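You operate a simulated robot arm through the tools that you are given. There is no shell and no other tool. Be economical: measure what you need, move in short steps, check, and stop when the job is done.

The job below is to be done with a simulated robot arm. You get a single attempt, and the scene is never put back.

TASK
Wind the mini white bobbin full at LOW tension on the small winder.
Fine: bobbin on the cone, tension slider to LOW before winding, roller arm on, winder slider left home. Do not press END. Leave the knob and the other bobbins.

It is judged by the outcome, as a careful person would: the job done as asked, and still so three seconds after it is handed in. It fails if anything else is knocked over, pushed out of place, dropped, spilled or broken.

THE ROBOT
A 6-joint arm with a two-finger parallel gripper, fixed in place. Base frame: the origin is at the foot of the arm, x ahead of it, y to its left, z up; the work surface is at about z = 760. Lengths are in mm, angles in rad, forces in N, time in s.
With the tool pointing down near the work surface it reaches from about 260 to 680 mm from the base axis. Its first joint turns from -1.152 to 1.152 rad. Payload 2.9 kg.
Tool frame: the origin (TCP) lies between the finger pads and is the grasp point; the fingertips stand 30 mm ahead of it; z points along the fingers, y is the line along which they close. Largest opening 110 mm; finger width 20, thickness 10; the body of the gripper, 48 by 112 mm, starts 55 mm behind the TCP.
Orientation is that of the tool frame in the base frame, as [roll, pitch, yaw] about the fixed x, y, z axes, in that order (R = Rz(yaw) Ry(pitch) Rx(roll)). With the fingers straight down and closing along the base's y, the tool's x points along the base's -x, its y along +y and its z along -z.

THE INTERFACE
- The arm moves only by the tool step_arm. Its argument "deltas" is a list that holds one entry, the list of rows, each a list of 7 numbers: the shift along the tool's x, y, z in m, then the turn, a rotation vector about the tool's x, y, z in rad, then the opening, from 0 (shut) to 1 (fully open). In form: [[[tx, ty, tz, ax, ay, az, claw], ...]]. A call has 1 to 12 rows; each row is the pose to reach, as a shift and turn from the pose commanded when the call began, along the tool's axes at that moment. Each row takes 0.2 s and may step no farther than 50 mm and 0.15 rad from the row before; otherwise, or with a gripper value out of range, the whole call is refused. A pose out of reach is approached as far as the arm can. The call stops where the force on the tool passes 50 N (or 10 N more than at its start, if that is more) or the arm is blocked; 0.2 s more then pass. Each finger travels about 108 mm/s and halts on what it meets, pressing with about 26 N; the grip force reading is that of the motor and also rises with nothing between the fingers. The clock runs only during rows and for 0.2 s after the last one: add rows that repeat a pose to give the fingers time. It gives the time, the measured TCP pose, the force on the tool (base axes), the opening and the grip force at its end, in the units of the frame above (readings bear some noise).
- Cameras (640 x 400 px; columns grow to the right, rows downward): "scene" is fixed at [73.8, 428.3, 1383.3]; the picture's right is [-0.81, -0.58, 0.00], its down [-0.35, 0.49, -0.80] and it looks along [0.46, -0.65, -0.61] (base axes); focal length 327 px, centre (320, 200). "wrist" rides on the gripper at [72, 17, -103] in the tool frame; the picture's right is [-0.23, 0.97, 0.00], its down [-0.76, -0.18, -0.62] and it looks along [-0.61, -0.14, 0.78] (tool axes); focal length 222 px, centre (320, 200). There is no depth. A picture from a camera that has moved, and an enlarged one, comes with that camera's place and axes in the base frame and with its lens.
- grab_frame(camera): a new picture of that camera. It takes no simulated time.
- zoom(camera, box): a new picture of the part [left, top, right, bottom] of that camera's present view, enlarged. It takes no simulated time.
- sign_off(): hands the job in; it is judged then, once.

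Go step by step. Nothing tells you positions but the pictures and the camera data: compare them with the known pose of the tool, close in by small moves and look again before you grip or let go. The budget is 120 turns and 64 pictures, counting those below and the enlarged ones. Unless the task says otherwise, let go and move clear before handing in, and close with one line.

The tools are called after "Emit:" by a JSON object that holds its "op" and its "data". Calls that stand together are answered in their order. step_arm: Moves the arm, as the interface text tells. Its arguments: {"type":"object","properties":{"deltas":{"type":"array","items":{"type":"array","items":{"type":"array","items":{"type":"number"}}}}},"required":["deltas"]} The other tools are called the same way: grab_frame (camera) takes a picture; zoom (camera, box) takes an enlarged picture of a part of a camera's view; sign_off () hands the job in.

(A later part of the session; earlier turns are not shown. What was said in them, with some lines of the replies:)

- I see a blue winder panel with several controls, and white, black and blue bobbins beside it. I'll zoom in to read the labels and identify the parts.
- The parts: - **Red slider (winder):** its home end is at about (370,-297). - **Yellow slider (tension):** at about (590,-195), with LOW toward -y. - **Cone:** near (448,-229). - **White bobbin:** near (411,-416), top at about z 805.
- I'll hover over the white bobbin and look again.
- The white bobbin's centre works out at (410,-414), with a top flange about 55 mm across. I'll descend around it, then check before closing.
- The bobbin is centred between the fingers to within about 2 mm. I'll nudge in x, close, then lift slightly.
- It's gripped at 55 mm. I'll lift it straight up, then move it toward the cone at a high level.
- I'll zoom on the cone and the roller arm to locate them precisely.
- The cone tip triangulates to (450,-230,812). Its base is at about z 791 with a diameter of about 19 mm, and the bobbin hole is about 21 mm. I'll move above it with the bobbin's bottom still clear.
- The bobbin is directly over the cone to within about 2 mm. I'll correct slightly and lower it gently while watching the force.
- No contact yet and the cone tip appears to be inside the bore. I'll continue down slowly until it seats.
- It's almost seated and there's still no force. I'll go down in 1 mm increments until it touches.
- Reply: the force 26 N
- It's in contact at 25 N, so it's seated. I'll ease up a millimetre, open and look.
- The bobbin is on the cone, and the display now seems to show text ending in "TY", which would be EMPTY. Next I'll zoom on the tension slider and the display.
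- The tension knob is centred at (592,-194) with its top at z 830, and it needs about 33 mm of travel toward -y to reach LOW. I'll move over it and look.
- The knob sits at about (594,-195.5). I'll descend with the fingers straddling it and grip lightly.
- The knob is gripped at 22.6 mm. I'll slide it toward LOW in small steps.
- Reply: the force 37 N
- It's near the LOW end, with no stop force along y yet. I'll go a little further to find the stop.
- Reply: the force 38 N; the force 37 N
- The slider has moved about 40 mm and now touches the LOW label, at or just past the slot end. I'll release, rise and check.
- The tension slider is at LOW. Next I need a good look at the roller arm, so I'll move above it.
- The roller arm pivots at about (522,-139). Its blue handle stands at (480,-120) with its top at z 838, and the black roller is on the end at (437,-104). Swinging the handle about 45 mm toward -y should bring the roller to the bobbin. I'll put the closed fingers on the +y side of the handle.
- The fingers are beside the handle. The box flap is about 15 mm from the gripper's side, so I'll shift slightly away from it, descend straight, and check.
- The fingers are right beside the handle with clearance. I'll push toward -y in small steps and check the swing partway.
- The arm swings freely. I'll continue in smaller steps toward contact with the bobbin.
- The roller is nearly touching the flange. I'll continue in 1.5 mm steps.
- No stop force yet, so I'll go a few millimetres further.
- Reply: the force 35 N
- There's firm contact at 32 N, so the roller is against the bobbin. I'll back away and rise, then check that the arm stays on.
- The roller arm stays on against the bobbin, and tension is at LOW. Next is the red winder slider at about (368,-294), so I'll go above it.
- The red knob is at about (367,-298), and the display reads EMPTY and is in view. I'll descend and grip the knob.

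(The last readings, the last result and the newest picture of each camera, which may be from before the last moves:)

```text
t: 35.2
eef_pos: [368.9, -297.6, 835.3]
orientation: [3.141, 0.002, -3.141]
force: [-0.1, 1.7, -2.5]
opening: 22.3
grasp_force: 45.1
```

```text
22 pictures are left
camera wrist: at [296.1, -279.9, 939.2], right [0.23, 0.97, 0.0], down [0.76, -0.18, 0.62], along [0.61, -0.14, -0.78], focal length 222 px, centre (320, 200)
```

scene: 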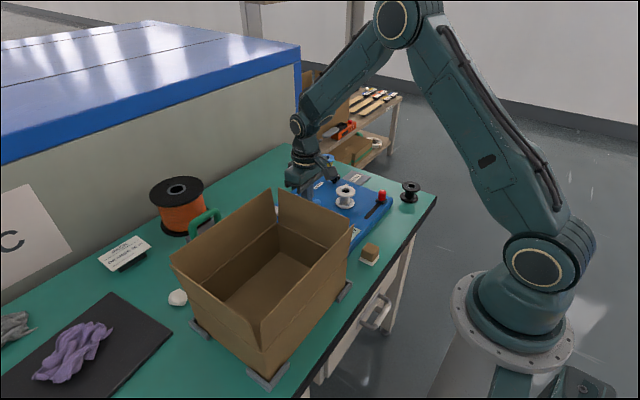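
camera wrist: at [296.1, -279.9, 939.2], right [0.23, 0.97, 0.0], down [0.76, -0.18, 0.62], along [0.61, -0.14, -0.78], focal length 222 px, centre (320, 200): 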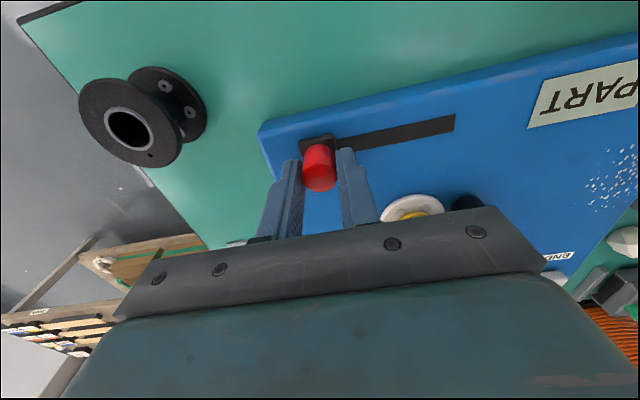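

The display has changed to PART and yellow wire shows on the bobbin, so winding seems to have begun. I'll look more closely before moving further.

Emit:
{"op": "zoom", "data": {"camera": "scene", "box": [300, 150, 420, 240]}}

Emit:
{"op": "zoom", "data": {"camera": "wrist", "box": [240, 80, 480, 240]}}

```text
4.44 times, centred on (360, 195) of scene
camera zoom: at [73.9, 428.3, 1383.3], right [-0.81, -0.58, 0.0], down [-0.35, 0.49, -0.8], along [0.46, -0.65, -0.61], focal length 1452 px, centre (142, 222)
```

zoom: 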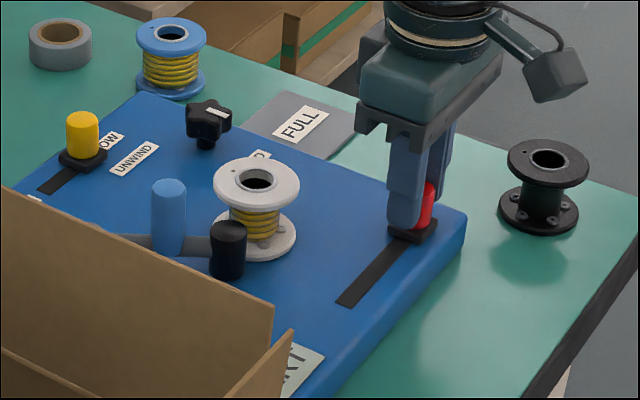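

```text
2.50 times, centred on (360, 160) of wrist
camera zoom: at [296.1, -279.9, 939.2], right [0.23, 0.97, 0.0], down [0.76, -0.18, 0.62], along [0.61, -0.14, -0.78], focal length 555 px, centre (220, 300)
```

zoom: 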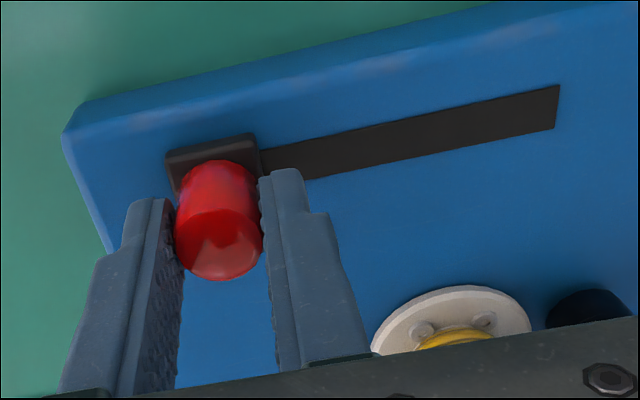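

Winding is already running with the slider apparently at home, so I shouldn't move the slider. I'll let go of it, rise, and watch the fill.

Emit:
{"op": "step_arm", "data": {"deltas": [[[0, 0, 0, 0, 0, 0, 0.3], [0, 0, 0, 0, 0, 0, 0.45], [0, 0, -0.02, 0, 0, 0, 0.45], [0, 0, -0.055, 0, 0, 0, 0.45], [0, 0, -0.09, 0, 0, 0, 0.45], [0, 0, -0.09, 0, 0, 0, 0.45]]]}}

Emit:
{"op": "zoom", "data": {"camera": "wrist", "box": [260, 20, 600, 220]}}

Emit:
{"op": "zoom", "data": {"camera": "scene", "box": [300, 150, 420, 240]}}

```text
t: 36.6
eef_pos: [369.9, -298.2, 925.9]
orientation: [3.141, 0.003, 3.141]
force: [-0.4, 0.1, 0.4]
opening: 49.5
grasp_force: 0.1
```

```text
1.88 times, centred on (430, 120) of wrist
camera zoom: at [296.9, -280.5, 1029.2], right [0.23, 0.97, 0.0], down [0.76, -0.18, 0.62], along [0.61, -0.14, -0.78], focal length 418 px, centre (113, 351)
```

zoom: 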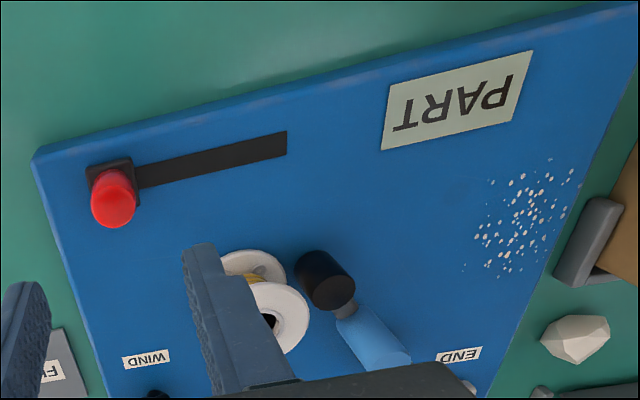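

```text
4.44 times, centred on (360, 195) of scene
camera zoom: at [73.8, 428.3, 1383.3], right [-0.81, -0.58, 0.0], down [-0.35, 0.49, -0.8], along [0.46, -0.65, -0.61], focal length 1452 px, centre (142, 222)
```

zoom: 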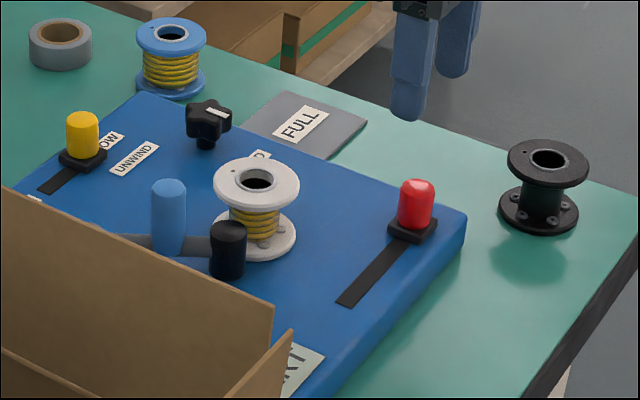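

The slider still looks home and the display reads PART. I'll wait a bit to see whether winding continues by itself.

Emit:
{"op": "step_arm", "data": {"deltas": [[[0, 0, 0, 0, 0, 0, 0.45], [0, 0, 0, 0, 0, 0, 0.45], [0, 0, 0, 0, 0, 0, 0.45], [0, 0, 0, 0, 0, 0, 0.45], [0, 0, 0, 0, 0, 0, 0.45], [0, 0, 0, 0, 0, 0, 0.45], [0, 0, 0, 0, 0, 0, 0.45], [0, 0, 0, 0, 0, 0, 0.45], [0, 0, 0, 0, 0, 0, 0.45], [0, 0, 0, 0, 0, 0, 0.45], [0, 0, 0, 0, 0, 0, 0.45], [0, 0, 0, 0, 0, 0, 0.45]]]}}

Emit:
{"op": "zoom", "data": {"camera": "wrist", "box": [260, 20, 600, 220]}}

Emit:
{"op": "zoom", "data": {"camera": "scene", "box": [300, 150, 420, 240]}}

```text
t: 39.2
eef_pos: [369.7, -297.5, 924.9]
orientation: [-3.14, 0.002, 3.141]
force: [0.0, -0.1, 0.6]
opening: 49.4
grasp_force: 0.0
```

```text
1.88 times, centred on (430, 120) of wrist
camera zoom: at [296.9, -280.5, 1028.8], right [0.23, 0.97, 0.0], down [0.76, -0.18, 0.62], along [0.61, -0.14, -0.78], focal length 418 px, centre (113, 351)
```

zoom: 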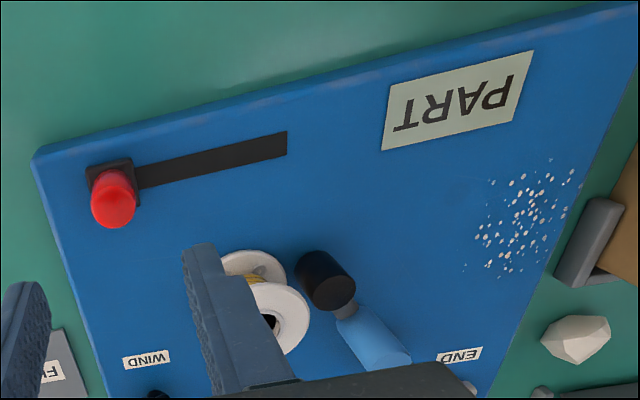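

```text
4.44 times, centred on (360, 195) of scene
camera zoom: at [73.8, 428.3, 1383.3], right [-0.81, -0.58, 0.0], down [-0.35, 0.49, -0.8], along [0.46, -0.65, -0.61], focal length 1452 px, centre (142, 222)
```

zoom: 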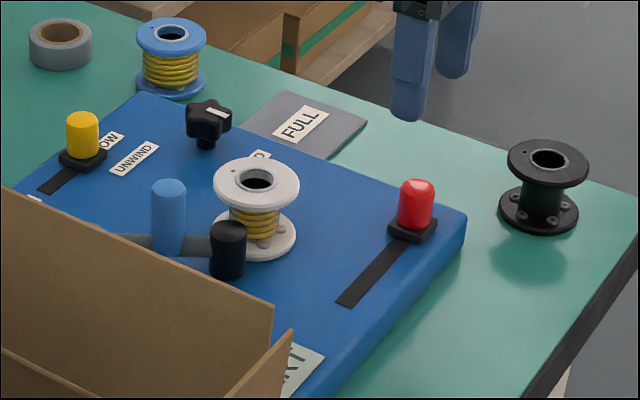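

No change in about 3 s. It took about 5 s to go from roller-on to PART, so I'll wait a few seconds more before concluding anything.

Emit:
{"op": "step_arm", "data": {"deltas": [[[0, 0, 0, 0, 0, 0, 0.45], [0, 0, 0, 0, 0, 0, 0.45], [0, 0, 0, 0, 0, 0, 0.45], [0, 0, 0, 0, 0, 0, 0.45], [0, 0, 0, 0, 0, 0, 0.45], [0, 0, 0, 0, 0, 0, 0.45], [0, 0, 0, 0, 0, 0, 0.45], [0, 0, 0, 0, 0, 0, 0.45], [0, 0, 0, 0, 0, 0, 0.45], [0, 0, 0, 0, 0, 0, 0.45], [0, 0, 0, 0, 0, 0, 0.45], [0, 0, 0, 0, 0, 0, 0.45]]]}}

Emit:
{"op": "zoom", "data": {"camera": "wrist", "box": [260, 20, 600, 220]}}

```text
t: 41.8
eef_pos: [368.7, -297.4, 924.7]
orientation: [-3.141, 0.002, -3.141]
force: [1.0, 0.1, -0.7]
opening: 49.7
grasp_force: 0.1
```

```text
1.88 times, centred on (430, 120) of wrist
camera zoom: at [296.9, -280.5, 1028.8], right [0.23, 0.97, 0.0], down [0.76, -0.18, 0.62], along [0.61, -0.14, -0.78], focal length 418 px, centre (113, 351)
```

zoom: 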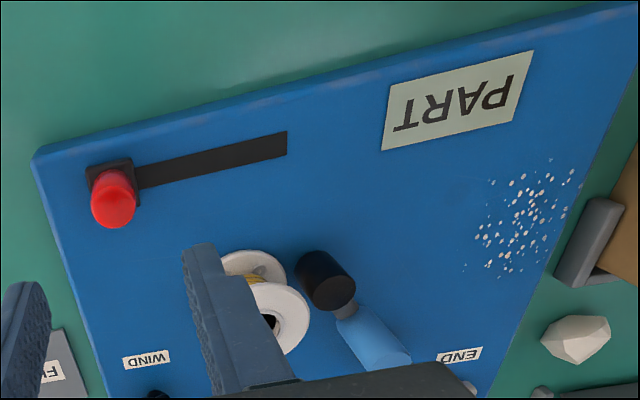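

Winding has stalled at PART with the slider home, so the slider has to be worked and then brought back home. The earlier slight disturbance while gripping probably caused the partial wind. I'll grip it again and slide it a short way.

Emit:
{"op": "step_arm", "data": {"deltas": [[[0, 0, 0.03, 0, 0, 0, 0.5], [0, 0, 0.06, 0, 0, 0, 0.5], [0, 0, 0.09, 0, 0, 0, 0.5], [0, 0, 0.09, 0, 0, 0, 0.4], [0, 0, 0.09, 0, 0, 0, 0.25], [0, 0, 0.09, 0, 0, 0, 0.16], [0, 0, 0.09, 0, 0, 0, 0.16]]]}}

Emit:
{"op": "grab_frame", "data": {"camera": "wrist"}}

```text
t: 43.4
eef_pos: [368.3, -296.8, 835.1]
orientation: [3.141, 0.001, 3.141]
force: [-0.3, 0.9, -5.8]
opening: 22.4
grasp_force: 45.3
```

```text
14 pictures are left
camera wrist: at [295.0, -279.5, 937.5], right [0.23, 0.97, 0.0], down [0.76, -0.18, 0.62], along [0.61, -0.14, -0.78], focal length 222 px, centre (320, 200)
```

wrist: 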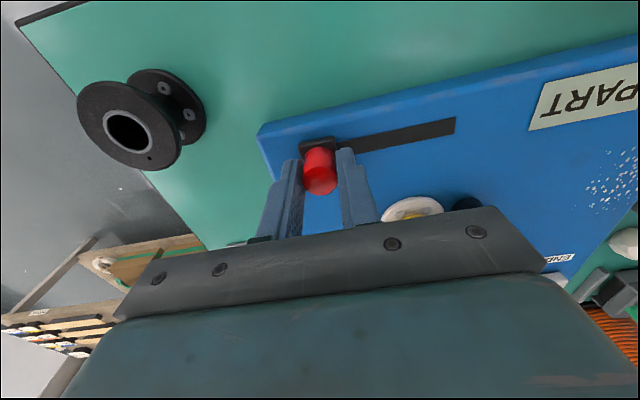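

Still PART and the knob is gripped. I'll slide it 15 mm toward +y and look.

Emit:
{"op": "step_arm", "data": {"deltas": [[[0, 0.005, 0, 0, 0, 0, 0.16], [0, 0.01, 0, 0, 0, 0, 0.16], [0, 0.015, 0, 0, 0, 0, 0.16], [0, 0.015, 0, 0, 0, 0, 0.16]]]}}

Emit:
{"op": "grab_frame", "data": {"camera": "wrist"}}

```text
t: 44.4
eef_pos: [367.8, -279.8, 833.2]
orientation: [3.139, -0.003, 3.141]
force: [-6.8, -1.3, -16.4]
opening: 22.4
grasp_force: 44.6
```

```text
13 pictures are left
camera wrist: at [295.6, -263.3, 937.8], right [0.23, 0.97, 0.0], down [0.76, -0.18, 0.62], along [0.6, -0.14, -0.78], focal length 222 px, centre (320, 200)
```

wrist: 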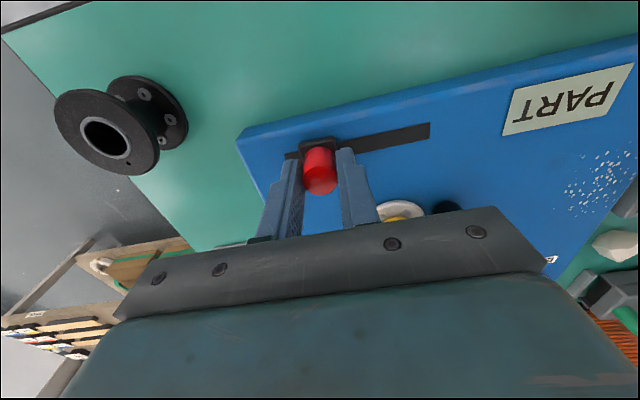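

The slider moves smoothly. I'll continue toward the far end of the slot.

Emit:
{"op": "step_arm", "data": {"deltas": [[[0, 0.007, 0, 0, 0, 0, 0.16], [0, 0.014, 0, 0, 0, 0, 0.16], [0, 0.021, 0, 0, 0, 0, 0.16], [0, 0.028, 0, 0, 0, 0, 0.16], [0, 0.035, 0, 0, 0, 0, 0.16], [0, 0.042, 0, 0, 0, 0, 0.16], [0, 0.05, 0, 0, 0, 0, 0.16], [0, 0.05, 0, 0, 0, 0, 0.16]]]}}

Emit:
{"op": "grab_frame", "data": {"camera": "wrist"}}

```text
t: 46.2
eef_pos: [367.6, -230.4, 834.0]
orientation: [3.14, -0.002, 3.141]
force: [-13.9, -0.3, -12.4]
opening: 22.3
grasp_force: 45.2
```

```text
12 pictures are left
camera wrist: at [295.5, -214.3, 937.8], right [0.23, 0.97, 0.0], down [0.76, -0.18, 0.62], along [0.61, -0.14, -0.78], focal length 222 px, centre (320, 200)
```

wrist: 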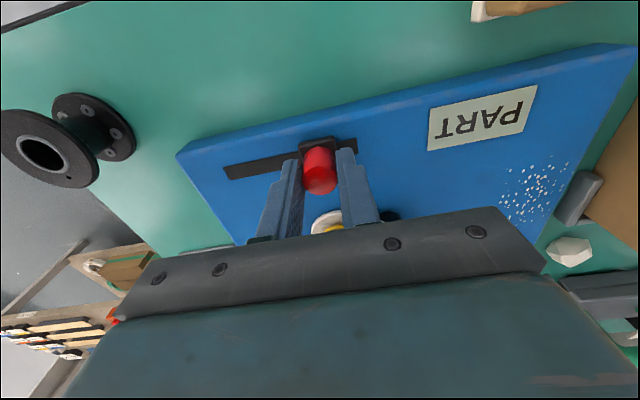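

About 12 mm of slot remains. I'll go to the end.

Emit:
{"op": "step_arm", "data": {"deltas": [[[0, 0.004, 0, 0, 0, 0, 0.16], [0, 0.008, 0, 0, 0, 0, 0.16], [0, 0.012, 0, 0, 0, 0, 0.16], [0, 0.014, 0, 0, 0, 0, 0.16], [0, 0.014, 0, 0, 0, 0, 0.16]]]}}

Emit:
{"op": "grab_frame", "data": {"camera": "wrist"}}

```text
t: 47.4
eef_pos: [367.9, -217.3, 834.9]
orientation: [-3.141, -0.002, 3.141]
force: [-21.7, 1.5, 17.6]
opening: 22.5
grasp_force: 45.0
```

```text
11 pictures are left
camera wrist: at [295.5, -200.1, 937.7], right [0.23, 0.97, 0.0], down [0.76, -0.18, 0.62], along [0.61, -0.14, -0.78], focal length 222 px, centre (320, 200)
```

wrist: 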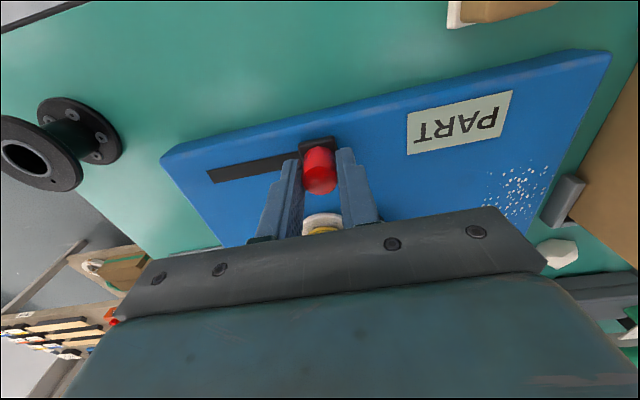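

The slider is at the far end and the display still reads PART. I'll bring it back home, which is 80 mm, and see whether the stroke counts.

Emit:
{"op": "step_arm", "data": {"deltas": [[[0, -0.008, 0, 0, 0, 0, 0.16], [0, -0.016, 0, 0, 0, 0, 0.16], [0, -0.024, 0, 0, 0, 0, 0.16], [0, -0.032, 0, 0, 0, 0, 0.16], [0, -0.04, 0, 0, 0, 0, 0.16], [0, -0.048, 0, 0, 0, 0, 0.16], [0, -0.056, 0, 0, 0, 0, 0.16], [0, -0.064, 0, 0, 0, 0, 0.16], [0, -0.071, 0, 0, 0, 0, 0.16], [0, -0.077, 0, 0, 0, 0, 0.16], [0, -0.08, 0, 0, 0, 0, 0.16], [0, -0.08, 0, 0, 0, 0, 0.16]]]}}

Emit:
{"op": "grab_frame", "data": {"camera": "wrist"}}

```text
t: 50.0
eef_pos: [369.3, -297.3, 834.3]
orientation: [3.137, -0.003, -3.141]
force: [-10.1, 1.0, -28.0]
opening: 22.3
grasp_force: 45.2
```

```text
10 pictures are left
camera wrist: at [295.8, -280.1, 937.9], right [0.23, 0.97, 0.0], down [0.76, -0.18, 0.62], along [0.61, -0.14, -0.78], focal length 222 px, centre (320, 200)
```

wrist: 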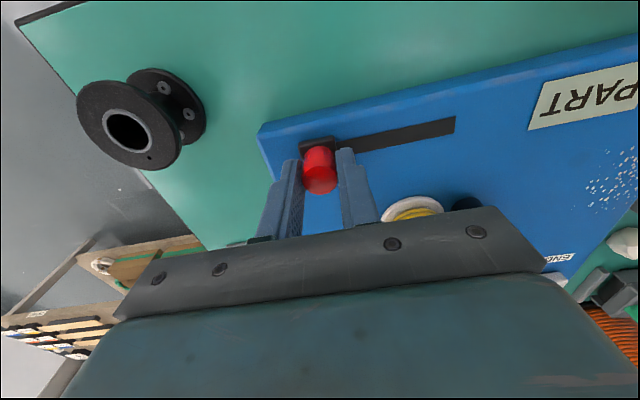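

More yellow seems visible now. I'll check the fill in the scene view.

Emit:
{"op": "zoom", "data": {"camera": "scene", "box": [300, 150, 420, 240]}}

```text
4.44 times, centred on (360, 195) of scene
camera zoom: at [74.0, 428.0, 1383.4], right [-0.81, -0.58, 0.0], down [-0.35, 0.49, -0.8], along [0.46, -0.65, -0.61], focal length 1452 px, centre (142, 222)
```

zoom: 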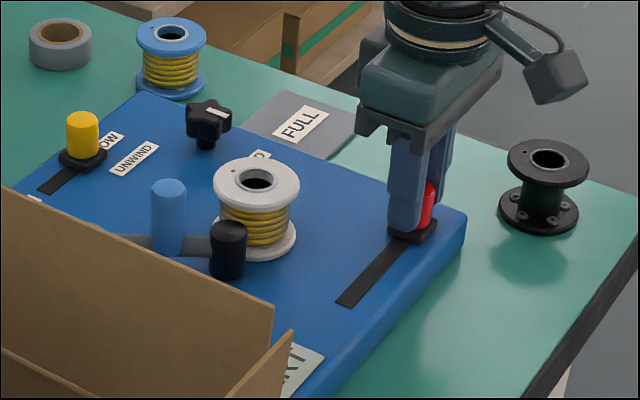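

The fill grew with that stroke, so strokes wind the bobbin. I'll do another outward stroke and check the display.

Emit:
{"op": "step_arm", "data": {"deltas": [[[0, 0.008, 0, 0, 0, 0, 0.16], [0, 0.016, 0, 0, 0, 0, 0.16], [0, 0.024, 0, 0, 0, 0, 0.16], [0, 0.032, 0, 0, 0, 0, 0.16], [0, 0.04, 0, 0, 0, 0, 0.16], [0, 0.048, 0, 0, 0, 0, 0.16], [0, 0.056, 0, 0, 0, 0, 0.16], [0, 0.064, 0, 0, 0, 0, 0.16], [0, 0.071, 0, 0, 0, 0, 0.16], [0, 0.076, 0, 0, 0, 0, 0.16], [0, 0.079, 0, 0, 0, 0, 0.16], [0, 0.079, 0, 0, 0, 0, 0.16]]]}}

Emit:
{"op": "grab_frame", "data": {"camera": "wrist"}}

```text
t: 52.6
eef_pos: [368.8, -216.4, 834.8]
orientation: [3.141, -0.004, 3.141]
force: [-24.5, -0.9, 1.4]
opening: 22.5
grasp_force: 44.8
```

```text
8 pictures are left
camera wrist: at [296.2, -200.3, 938.2], right [0.23, 0.97, 0.0], down [0.76, -0.18, 0.62], along [0.6, -0.14, -0.78], focal length 222 px, centre (320, 200)
```

wrist: 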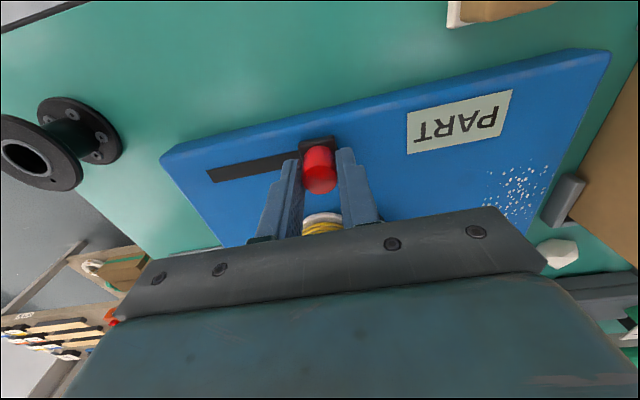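

Still PART but fuller. I'll do the return stroke to home.

Emit:
{"op": "step_arm", "data": {"deltas": [[[0, -0.008, 0, 0, 0, 0, 0.16], [0, -0.016, 0, 0, 0, 0, 0.16], [0, -0.024, 0, 0, 0, 0, 0.16], [0, -0.032, 0, 0, 0, 0, 0.16], [0, -0.04, 0, 0, 0, 0, 0.16], [0, -0.048, 0, 0, 0, 0, 0.16], [0, -0.056, 0, 0, 0, 0, 0.16], [0, -0.064, 0, 0, 0, 0, 0.16], [0, -0.071, 0, 0, 0, 0, 0.16], [0, -0.077, 0, 0, 0, 0, 0.16], [0, -0.079, 0, 0, 0, 0, 0.16], [0, -0.079, 0, 0, 0, 0, 0.16]]]}}

Emit:
{"op": "grab_frame", "data": {"camera": "wrist"}}

```text
t: 55.2
eef_pos: [367.2, -297.1, 833.9]
orientation: [-3.141, 0.0, 3.141]
force: [-22.9, 0.7, 11.2]
opening: 22.4
grasp_force: 45.0
```

```text
7 pictures are left
camera wrist: at [295.9, -279.9, 938.0], right [0.23, 0.97, 0.0], down [0.76, -0.18, 0.62], along [0.61, -0.14, -0.78], focal length 222 px, centre (320, 200)
```

wrist: 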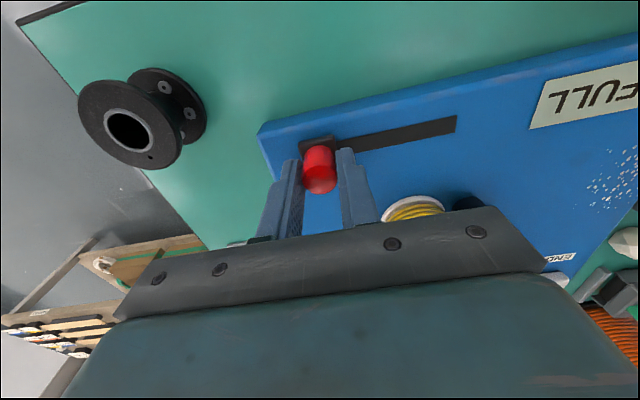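

The display now reads FULL and the slider is back at its home position. I'll release gently and rise clear.

Emit:
{"op": "step_arm", "data": {"deltas": [[[0, 0, 0, 0, 0, 0, 0.25], [0, 0, 0, 0, 0, 0, 0.45], [0, 0, 0, 0, 0, 0, 0.5], [0, 0, -0.02, 0, 0, 0, 0.5], [0, 0, -0.055, 0, 0, 0, 0.5], [0, 0, -0.09, 0, 0, 0, 0.5], [0, 0, -0.13, 0, 0, 0, 0.5], [0, 0, -0.13, 0, 0, 0, 0.5]]]}}

Emit:
{"op": "zoom", "data": {"camera": "wrist", "box": [220, 20, 600, 250]}}

Emit:
{"op": "zoom", "data": {"camera": "scene", "box": [270, 140, 450, 260]}}

```text
t: 57.0
eef_pos: [372.1, -296.3, 963.7]
orientation: [3.141, 0.002, -3.14]
force: [0.9, -0.5, 0.4]
opening: 55.0
grasp_force: 0.0
```

```text
1.68 times, centred on (410, 135) of wrist
camera zoom: at [298.6, -279.3, 1067.6], right [0.23, 0.97, 0.0], down [0.76, -0.18, 0.62], along [0.61, -0.14, -0.78], focal length 374 px, centre (168, 310)
```

zoom: 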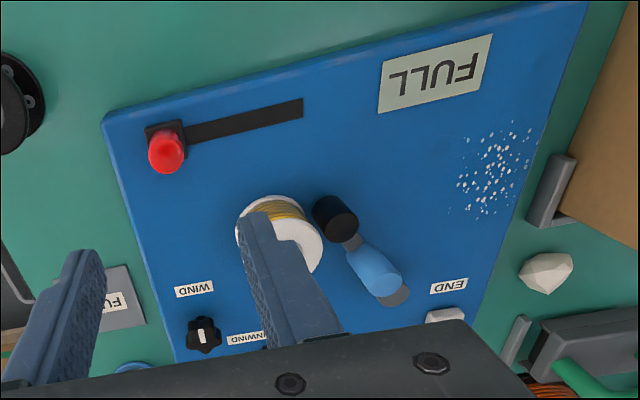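

```text
3.33 times, centred on (360, 200) of scene
camera zoom: at [73.8, 428.3, 1383.3], right [-0.81, -0.58, 0.0], down [-0.35, 0.49, -0.8], along [0.46, -0.65, -0.61], focal length 1089 px, centre (187, 200)
```

zoom: 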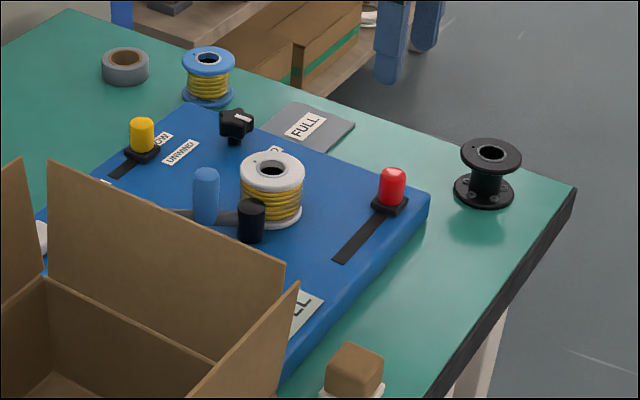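

The display reads FULL and the bobbin is full on the cone. Tension is at LOW, the roller arm is on, the winder slider is home, and everything else is where it was, so I'm handing in.

Emit:
{"op": "sign_off", "data": {}}

```text
The job is handed in.
```

The mini white bobbin is wound full at LOW tension on the cone, with the roller arm on and the winder slider home. END, the knob and the other bobbins were left alone.
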